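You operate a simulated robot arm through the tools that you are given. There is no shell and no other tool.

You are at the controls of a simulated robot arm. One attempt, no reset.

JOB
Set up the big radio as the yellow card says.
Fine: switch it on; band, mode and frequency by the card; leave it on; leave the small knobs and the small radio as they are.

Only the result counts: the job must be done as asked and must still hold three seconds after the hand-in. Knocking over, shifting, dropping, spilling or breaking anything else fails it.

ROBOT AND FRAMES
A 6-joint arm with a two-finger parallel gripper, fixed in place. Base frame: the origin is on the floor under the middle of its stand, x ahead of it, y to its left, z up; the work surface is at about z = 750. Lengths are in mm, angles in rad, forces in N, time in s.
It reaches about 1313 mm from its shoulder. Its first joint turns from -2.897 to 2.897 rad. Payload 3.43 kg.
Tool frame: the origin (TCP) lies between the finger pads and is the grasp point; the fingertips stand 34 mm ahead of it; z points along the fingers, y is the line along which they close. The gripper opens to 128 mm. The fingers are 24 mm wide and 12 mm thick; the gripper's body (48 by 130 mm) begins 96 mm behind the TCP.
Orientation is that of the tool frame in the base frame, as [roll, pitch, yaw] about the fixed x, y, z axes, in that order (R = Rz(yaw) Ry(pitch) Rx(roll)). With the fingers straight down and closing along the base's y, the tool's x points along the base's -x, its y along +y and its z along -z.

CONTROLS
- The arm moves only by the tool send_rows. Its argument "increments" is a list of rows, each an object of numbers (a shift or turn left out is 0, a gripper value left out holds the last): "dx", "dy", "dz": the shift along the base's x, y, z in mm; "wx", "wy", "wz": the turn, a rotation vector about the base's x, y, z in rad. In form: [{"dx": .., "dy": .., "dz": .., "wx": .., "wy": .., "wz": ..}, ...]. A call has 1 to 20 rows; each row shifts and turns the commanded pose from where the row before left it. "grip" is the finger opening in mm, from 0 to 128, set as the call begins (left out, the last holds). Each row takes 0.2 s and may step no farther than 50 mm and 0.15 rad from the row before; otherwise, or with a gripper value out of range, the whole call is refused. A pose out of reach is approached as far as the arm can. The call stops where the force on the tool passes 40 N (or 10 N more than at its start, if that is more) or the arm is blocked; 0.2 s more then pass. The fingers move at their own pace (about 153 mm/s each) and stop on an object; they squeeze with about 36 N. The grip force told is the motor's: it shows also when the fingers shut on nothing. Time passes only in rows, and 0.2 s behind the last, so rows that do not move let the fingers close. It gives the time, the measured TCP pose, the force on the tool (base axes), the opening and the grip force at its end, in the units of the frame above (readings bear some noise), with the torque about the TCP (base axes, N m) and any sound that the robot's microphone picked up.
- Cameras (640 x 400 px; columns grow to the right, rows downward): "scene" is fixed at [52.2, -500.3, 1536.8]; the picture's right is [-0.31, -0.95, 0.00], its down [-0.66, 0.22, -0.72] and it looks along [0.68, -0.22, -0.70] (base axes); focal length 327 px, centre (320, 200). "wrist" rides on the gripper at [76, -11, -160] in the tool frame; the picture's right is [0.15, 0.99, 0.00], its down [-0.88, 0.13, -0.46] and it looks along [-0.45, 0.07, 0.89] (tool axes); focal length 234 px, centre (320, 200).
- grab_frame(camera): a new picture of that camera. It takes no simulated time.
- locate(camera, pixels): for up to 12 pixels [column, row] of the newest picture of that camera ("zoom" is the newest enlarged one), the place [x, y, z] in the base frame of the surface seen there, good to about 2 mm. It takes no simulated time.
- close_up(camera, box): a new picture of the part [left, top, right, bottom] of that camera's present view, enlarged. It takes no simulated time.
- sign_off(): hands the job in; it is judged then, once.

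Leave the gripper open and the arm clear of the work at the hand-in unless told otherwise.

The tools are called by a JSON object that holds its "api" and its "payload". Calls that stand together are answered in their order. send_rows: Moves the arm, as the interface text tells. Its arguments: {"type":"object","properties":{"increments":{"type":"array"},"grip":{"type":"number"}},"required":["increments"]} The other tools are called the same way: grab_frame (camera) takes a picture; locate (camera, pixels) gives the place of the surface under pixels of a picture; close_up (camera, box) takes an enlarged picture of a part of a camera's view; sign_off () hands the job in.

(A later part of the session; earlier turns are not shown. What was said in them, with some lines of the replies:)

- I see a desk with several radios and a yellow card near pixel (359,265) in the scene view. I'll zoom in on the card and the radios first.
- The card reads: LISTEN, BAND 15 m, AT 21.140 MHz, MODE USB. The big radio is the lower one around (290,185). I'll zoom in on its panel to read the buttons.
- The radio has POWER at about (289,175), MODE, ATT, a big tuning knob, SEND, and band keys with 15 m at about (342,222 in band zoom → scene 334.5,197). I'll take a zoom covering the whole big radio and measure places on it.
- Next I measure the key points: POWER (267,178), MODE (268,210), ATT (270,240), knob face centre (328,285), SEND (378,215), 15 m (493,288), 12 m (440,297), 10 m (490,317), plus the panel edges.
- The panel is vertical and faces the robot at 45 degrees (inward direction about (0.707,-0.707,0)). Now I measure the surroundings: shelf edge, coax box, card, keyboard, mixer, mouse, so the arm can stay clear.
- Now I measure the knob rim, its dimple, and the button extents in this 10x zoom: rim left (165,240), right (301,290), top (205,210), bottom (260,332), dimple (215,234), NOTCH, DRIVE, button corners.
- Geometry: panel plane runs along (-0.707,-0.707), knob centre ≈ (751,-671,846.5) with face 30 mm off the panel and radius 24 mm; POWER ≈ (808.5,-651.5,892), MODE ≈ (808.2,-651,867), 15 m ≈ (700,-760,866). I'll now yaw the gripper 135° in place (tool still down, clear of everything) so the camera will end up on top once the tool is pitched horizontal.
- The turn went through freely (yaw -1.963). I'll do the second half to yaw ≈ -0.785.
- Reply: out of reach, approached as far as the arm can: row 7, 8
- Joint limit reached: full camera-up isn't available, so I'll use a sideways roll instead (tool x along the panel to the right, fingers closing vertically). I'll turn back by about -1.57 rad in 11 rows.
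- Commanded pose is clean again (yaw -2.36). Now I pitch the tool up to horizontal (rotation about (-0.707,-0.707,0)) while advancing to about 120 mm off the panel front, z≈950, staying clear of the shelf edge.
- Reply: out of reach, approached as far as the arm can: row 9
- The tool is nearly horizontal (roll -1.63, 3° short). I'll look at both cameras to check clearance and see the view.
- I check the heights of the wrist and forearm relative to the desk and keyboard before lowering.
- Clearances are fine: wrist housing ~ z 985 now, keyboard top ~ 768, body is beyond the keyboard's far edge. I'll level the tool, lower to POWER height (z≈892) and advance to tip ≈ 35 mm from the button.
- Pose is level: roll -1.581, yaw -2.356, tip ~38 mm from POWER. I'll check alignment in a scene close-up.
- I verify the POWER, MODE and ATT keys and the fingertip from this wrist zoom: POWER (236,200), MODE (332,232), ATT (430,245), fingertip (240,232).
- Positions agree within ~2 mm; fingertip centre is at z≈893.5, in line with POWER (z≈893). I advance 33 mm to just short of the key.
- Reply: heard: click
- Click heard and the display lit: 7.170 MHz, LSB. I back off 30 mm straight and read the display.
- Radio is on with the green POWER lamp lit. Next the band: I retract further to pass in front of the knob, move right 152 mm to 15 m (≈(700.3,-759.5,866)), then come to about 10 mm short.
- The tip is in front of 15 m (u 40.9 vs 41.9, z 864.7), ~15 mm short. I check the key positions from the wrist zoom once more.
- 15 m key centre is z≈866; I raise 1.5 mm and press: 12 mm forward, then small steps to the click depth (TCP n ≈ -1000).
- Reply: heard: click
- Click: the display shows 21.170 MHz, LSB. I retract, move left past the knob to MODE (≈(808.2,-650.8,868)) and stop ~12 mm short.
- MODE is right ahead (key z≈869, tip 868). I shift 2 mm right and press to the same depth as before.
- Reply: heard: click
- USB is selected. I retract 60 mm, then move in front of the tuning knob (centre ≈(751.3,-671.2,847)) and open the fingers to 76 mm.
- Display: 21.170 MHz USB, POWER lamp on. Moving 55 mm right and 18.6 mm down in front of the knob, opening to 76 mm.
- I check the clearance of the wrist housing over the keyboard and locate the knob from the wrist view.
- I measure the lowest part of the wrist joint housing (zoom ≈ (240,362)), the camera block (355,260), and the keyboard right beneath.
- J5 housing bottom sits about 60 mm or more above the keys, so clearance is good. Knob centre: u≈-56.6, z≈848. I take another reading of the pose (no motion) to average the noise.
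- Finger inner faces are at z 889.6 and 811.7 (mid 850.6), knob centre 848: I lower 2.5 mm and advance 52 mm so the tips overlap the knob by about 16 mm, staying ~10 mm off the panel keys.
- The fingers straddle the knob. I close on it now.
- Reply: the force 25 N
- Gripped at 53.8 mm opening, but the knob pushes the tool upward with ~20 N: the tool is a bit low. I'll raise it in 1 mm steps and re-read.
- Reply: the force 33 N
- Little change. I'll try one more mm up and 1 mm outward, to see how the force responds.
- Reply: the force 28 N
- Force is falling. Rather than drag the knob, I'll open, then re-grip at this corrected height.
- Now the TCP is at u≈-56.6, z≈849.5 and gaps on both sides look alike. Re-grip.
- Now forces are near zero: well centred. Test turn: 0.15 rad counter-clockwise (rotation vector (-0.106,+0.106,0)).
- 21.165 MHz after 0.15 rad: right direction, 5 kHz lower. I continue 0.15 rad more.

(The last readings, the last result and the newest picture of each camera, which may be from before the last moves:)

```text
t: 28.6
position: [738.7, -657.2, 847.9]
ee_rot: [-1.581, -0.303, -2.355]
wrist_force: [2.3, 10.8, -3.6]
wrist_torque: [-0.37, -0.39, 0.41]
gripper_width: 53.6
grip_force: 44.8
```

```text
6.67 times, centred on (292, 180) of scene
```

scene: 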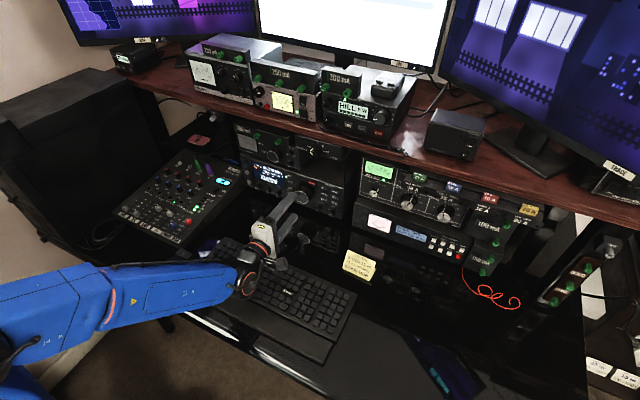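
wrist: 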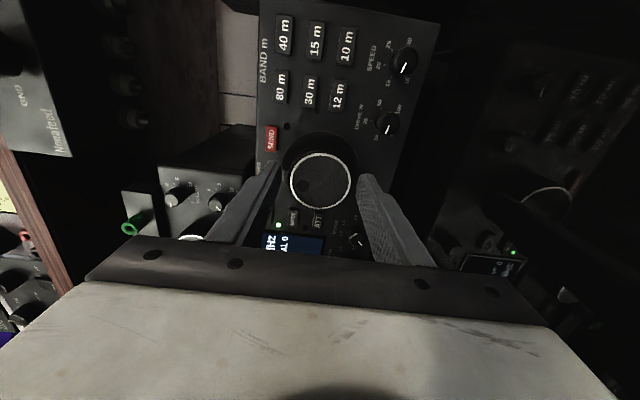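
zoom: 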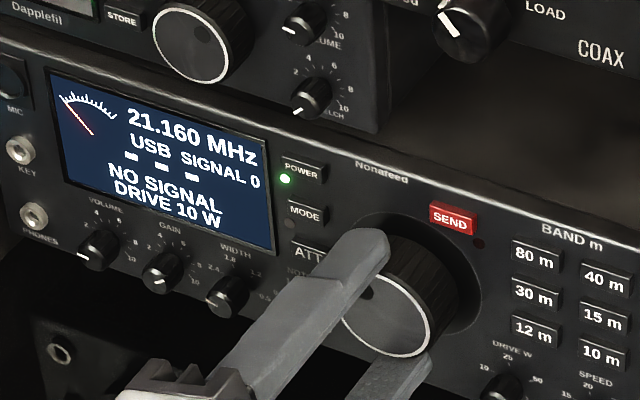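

21.160 MHz at 0.30 rad. Continue with two more 0.15 rad turns.

{"api": "send_rows", "payload": {"increments": [{"wx": -0.053, "wy": 0.053}, {"wx": -0.053, "wy": 0.053}, {"wx": -0.053, "wy": 0.053}, {"wx": -0.053, "wy": 0.053}, {}]}}

{"api": "close_up", "payload": {"camera": "scene", "box": [244, 150, 340, 210]}}

```text
t: 29.8
position: [738.4, -657.3, 847.7]
ee_rot: [-1.584, -0.603, -2.355]
wrist_force: [-3.0, 16.1, -15.0]
wrist_torque: [0.17, 0.17, 0.51]
gripper_width: 53.8
grip_force: 44.6
```

```text
6.67 times, centred on (292, 180) of scene
```

zoom: 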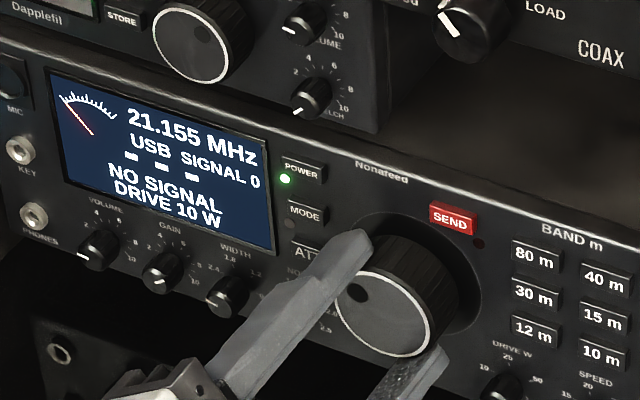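

21.155 MHz at 0.60 rad, so each 5 kHz step takes about 0.17–0.2 rad. To stay away from the wrist joint limit, I'll release, turn back 0.6 rad, and re-grip.

{"api": "send_rows", "payload": {"increments": [{}, {}], "grip": 68}}

{"api": "close_up", "payload": {"camera": "scene", "box": [244, 150, 340, 210]}}

```text
t: 30.4
position: [737.6, -658.4, 849.8]
ee_rot: [-1.581, -0.602, -2.358]
wrist_force: [0.9, 0.4, -0.2]
wrist_torque: [0.0, -0.04, 0.02]
gripper_width: 68.2
grip_force: 0.1
```

```text
6.67 times, centred on (292, 180) of scene
```

zoom: 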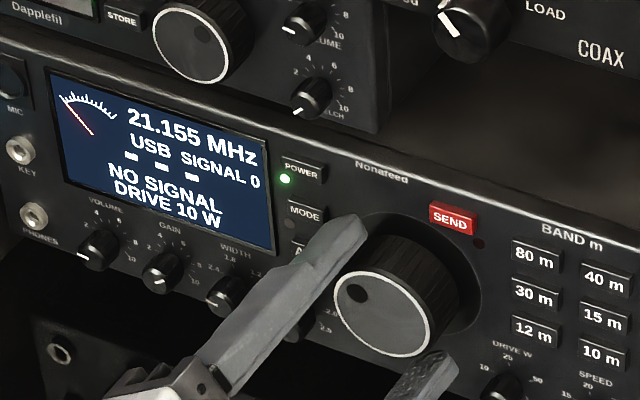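

Frequency held at 21.155. I turn back 0.6 rad clockwise with fingers open, then re-grip.

{"api": "send_rows", "payload": {"increments": [{"wx": 0.0849, "wy": -0.0849}, {"wx": 0.0849, "wy": -0.0849}, {"wx": 0.0849, "wy": -0.0849}, {"wx": 0.0849, "wy": -0.0849}, {"wx": 0.0849, "wy": -0.0849}, {}]}}

{"api": "send_rows", "payload": {"increments": [{}, {}, {}], "grip": 40}}

{"api": "close_up", "payload": {"camera": "scene", "box": [244, 150, 340, 210]}}

```text
t: 31.8
position: [737.8, -657.5, 850.2]
ee_rot: [-1.581, -0.001, -2.356]
wrist_force: [0.1, -0.3, 0.1]
wrist_torque: [-0.02, -0.01, 0.0]
gripper_width: 68.2
grip_force: 0.1
```

```text
t: 32.6
position: [737.3, -657.3, 848.7]
ee_rot: [-1.582, -0.001, -2.357]
wrist_force: [-1.4, 1.4, -6.9]
wrist_torque: [-0.26, -0.27, 0.04]
gripper_width: 53.6
grip_force: 44.4
```

```text
6.67 times, centred on (292, 180) of scene
```

zoom: 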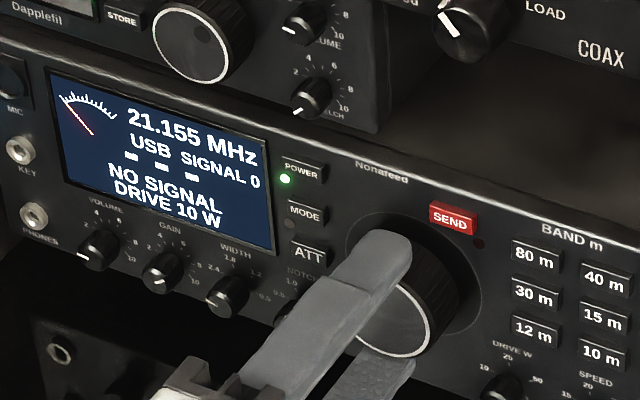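

Re-gripped with small forces, still 21.155 MHz. Turn 0.3 rad counter-clockwise.

{"api": "send_rows", "payload": {"increments": [{"wx": -0.053, "wy": 0.053}, {"wx": -0.053, "wy": 0.053}, {"wx": -0.053, "wy": 0.053}, {"wx": -0.053, "wy": 0.053}, {}]}}

{"api": "close_up", "payload": {"camera": "scene", "box": [244, 150, 340, 210]}}

```text
t: 33.8
position: [738.0, -657.2, 849.2]
ee_rot: [-1.582, -0.302, -2.357]
wrist_force: [-6.6, 0.6, -4.2]
wrist_torque: [-0.41, -0.46, -0.05]
gripper_width: 53.6
grip_force: 44.7
```

```text
6.67 times, centred on (292, 180) of scene
```

zoom: 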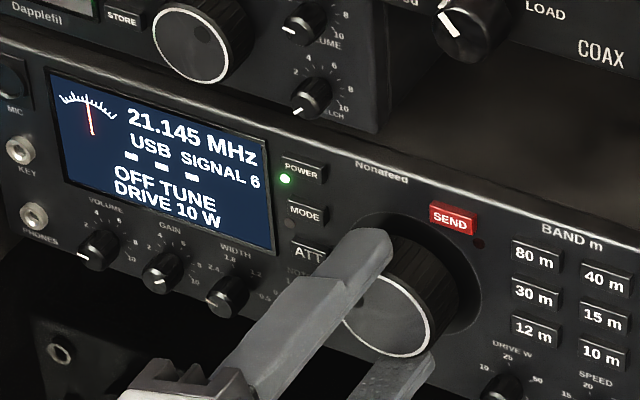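

21.145 MHz with a signal appearing ("OFF TUNE"). One more 5 kHz step: turn 0.12 rad more and look.

{"api": "send_rows", "payload": {"increments": [{"wx": -0.0424, "wy": 0.0424}, {"wx": -0.0424, "wy": 0.0424}, {}]}}

{"api": "close_up", "payload": {"camera": "scene", "box": [244, 150, 340, 210]}}

```text
t: 34.6
position: [736.9, -657.3, 849.5]
ee_rot: [-1.583, -0.421, -2.357]
wrist_force: [-19.8, -4.4, -9.7]
wrist_torque: [-0.02, -0.03, -0.48]
gripper_width: 53.8
grip_force: 44.9
```

```text
6.67 times, centred on (292, 180) of scene
```

zoom: 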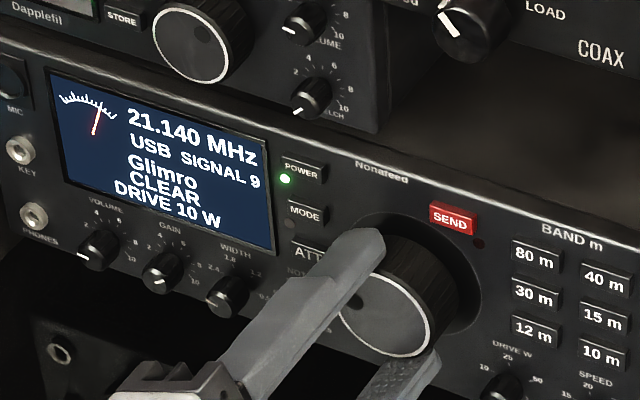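

21.140 MHz, USB, SIGNAL 9, "CLEAR". I add a tiny 0.02 rad to be nearer the middle of the step, then release the knob.

{"api": "send_rows", "payload": {"increments": [{"wx": -0.0141, "wy": 0.0141}, {}]}}

{"api": "send_rows", "payload": {"increments": [{}, {}, {}], "grip": 76}}

{"api": "close_up", "payload": {"camera": "scene", "box": [244, 150, 340, 210]}}

```text
t: 35.2
position: [738.7, -658.0, 850.1]
ee_rot: [-1.583, -0.441, -2.356]
wrist_force: [-34.2, -2.1, -17.8]
wrist_torque: [0.05, 0.05, -0.68]
gripper_width: 53.8
grip_force: 44.6
```

```text
t: 36.0
position: [738.5, -657.8, 850.6]
ee_rot: [-1.58, -0.441, -2.356]
wrist_force: [0.1, 0.6, 0.8]
wrist_torque: [0.0, -0.02, 0.0]
gripper_width: 76.0
grip_force: 0.0
```

```text
6.67 times, centred on (292, 180) of scene
```

zoom: 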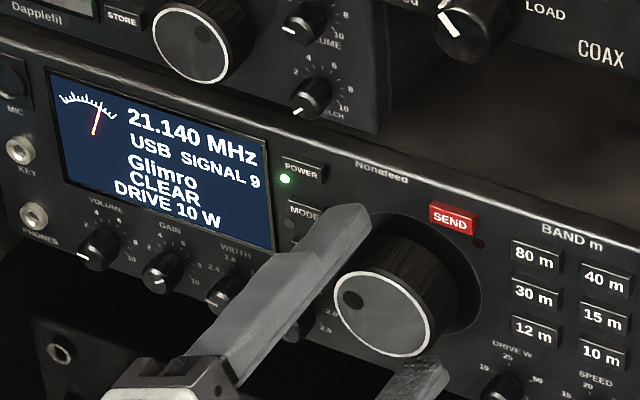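

Released; display holds 21.140 MHz USB. I retract straight back 100 mm from the panel.

{"api": "send_rows", "payload": {"increments": [{"dx": -10, "dy": 10}, {"dx": -15, "dy": 15}, {"dx": -20, "dy": 20}, {"dx": -25, "dy": 25}, {}]}}

{"api": "grab_frame", "payload": {"camera": "scene"}}

{"api": "close_up", "payload": {"camera": "scene", "box": [236, 140, 364, 220]}}

```text
t: 37.2
position: [666.5, -585.8, 851.6]
ee_rot: [-1.581, -0.442, -2.354]
wrist_force: [-0.1, -0.4, -0.8]
wrist_torque: [-0.01, -0.01, 0.01]
gripper_width: 75.9
grip_force: 0.1
```

```text
taken
```

scene: 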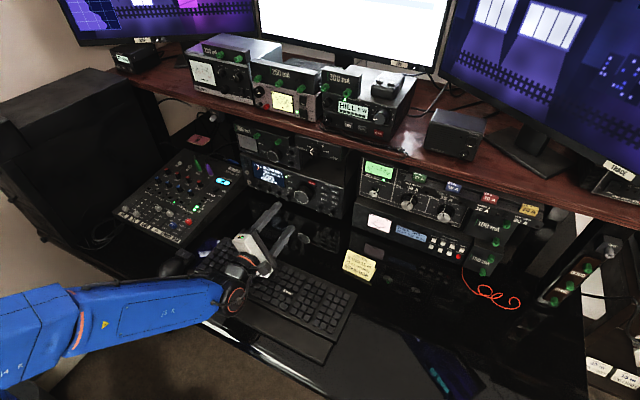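

```text
5.00 times, centred on (300, 180) of scene
```

zoom: 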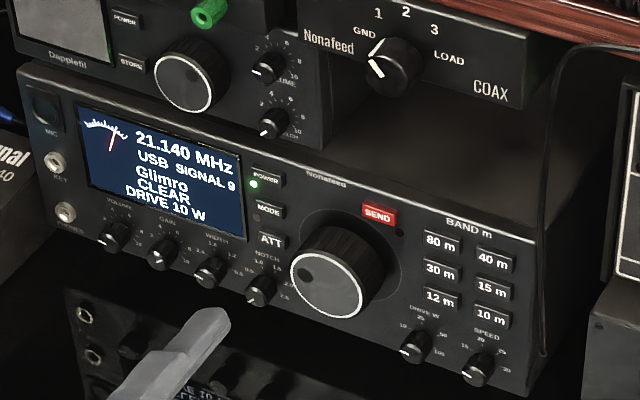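

Everything reads right: 21.140 MHz, USB, CLEAR, small knobs unchanged, radio in the same place. I raise and withdraw the arm to a clear spot and open the gripper fully.

{"api": "send_rows", "payload": {"increments": [{"dx": -10, "dy": 10, "dz": 30}, {"dx": -10, "dy": 10, "dz": 30}, {"dx": -10, "dy": 10, "dz": 30}, {"dx": -10, "dy": 10, "dz": 30}, {"dx": -10, "dy": 10, "dz": 30}, {"dx": -10, "dy": 10, "dz": 20}, {}, {}], "grip": 128}}

{"api": "grab_frame", "payload": {"camera": "scene"}}

{"api": "close_up", "payload": {"camera": "scene", "box": [236, 140, 364, 220]}}

{"api": "close_up", "payload": {"camera": "scene", "box": [220, 110, 360, 220]}}

```text
t: 39.0
position: [608.2, -525.5, 1020.1]
ee_rot: [-1.582, -0.444, -2.355]
wrist_force: [-0.4, -0.2, -0.3]
wrist_torque: [0.0, 0.02, 0.0]
gripper_width: 127.9
grip_force: 0.1
```

```text
taken
```

scene: 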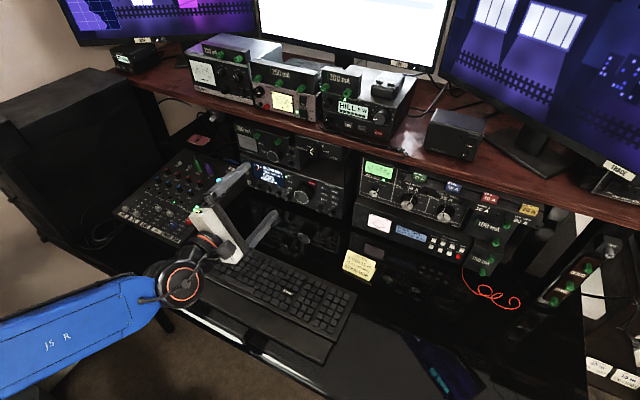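

```text
5.00 times, centred on (300, 180) of scene
```

zoom: 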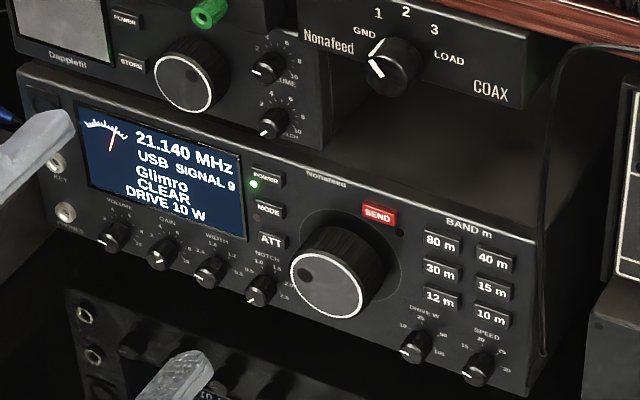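

```text
3.64 times, centred on (290, 165) of scene
```

zoom: 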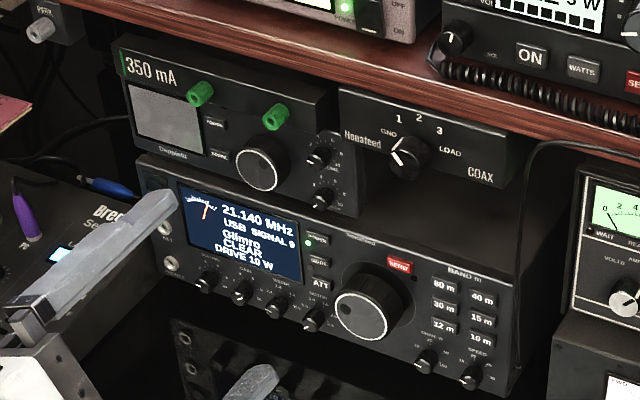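

The radio is on at 21.140 MHz USB on 15 m and shows a CLEAR signal. The small knobs and the small radio are unchanged, the gripper is open and the arm is clear. Handing in.

{"api": "sign_off", "payload": {}}

```text
The job is handed in.
```

The big radio is set up as the yellow card says, and I've handed the job in. It is switched on, on the 15 m band, in USB mode, at 21.140 MHz. After I let go of the tuning knob, the display held at SIGNAL 9 and "CLEAR".

The small knobs and the small radio look the same as at the start in the scene pictures. I saw nothing knocked or shifted. The gripper is open and the arm is clear of the desk.

While I was centring the grip on the tuning knob and turning it, the arm pushed on it sideways, with up to nearly 40 N. The radio sits in the same place in the pictures from before and after.
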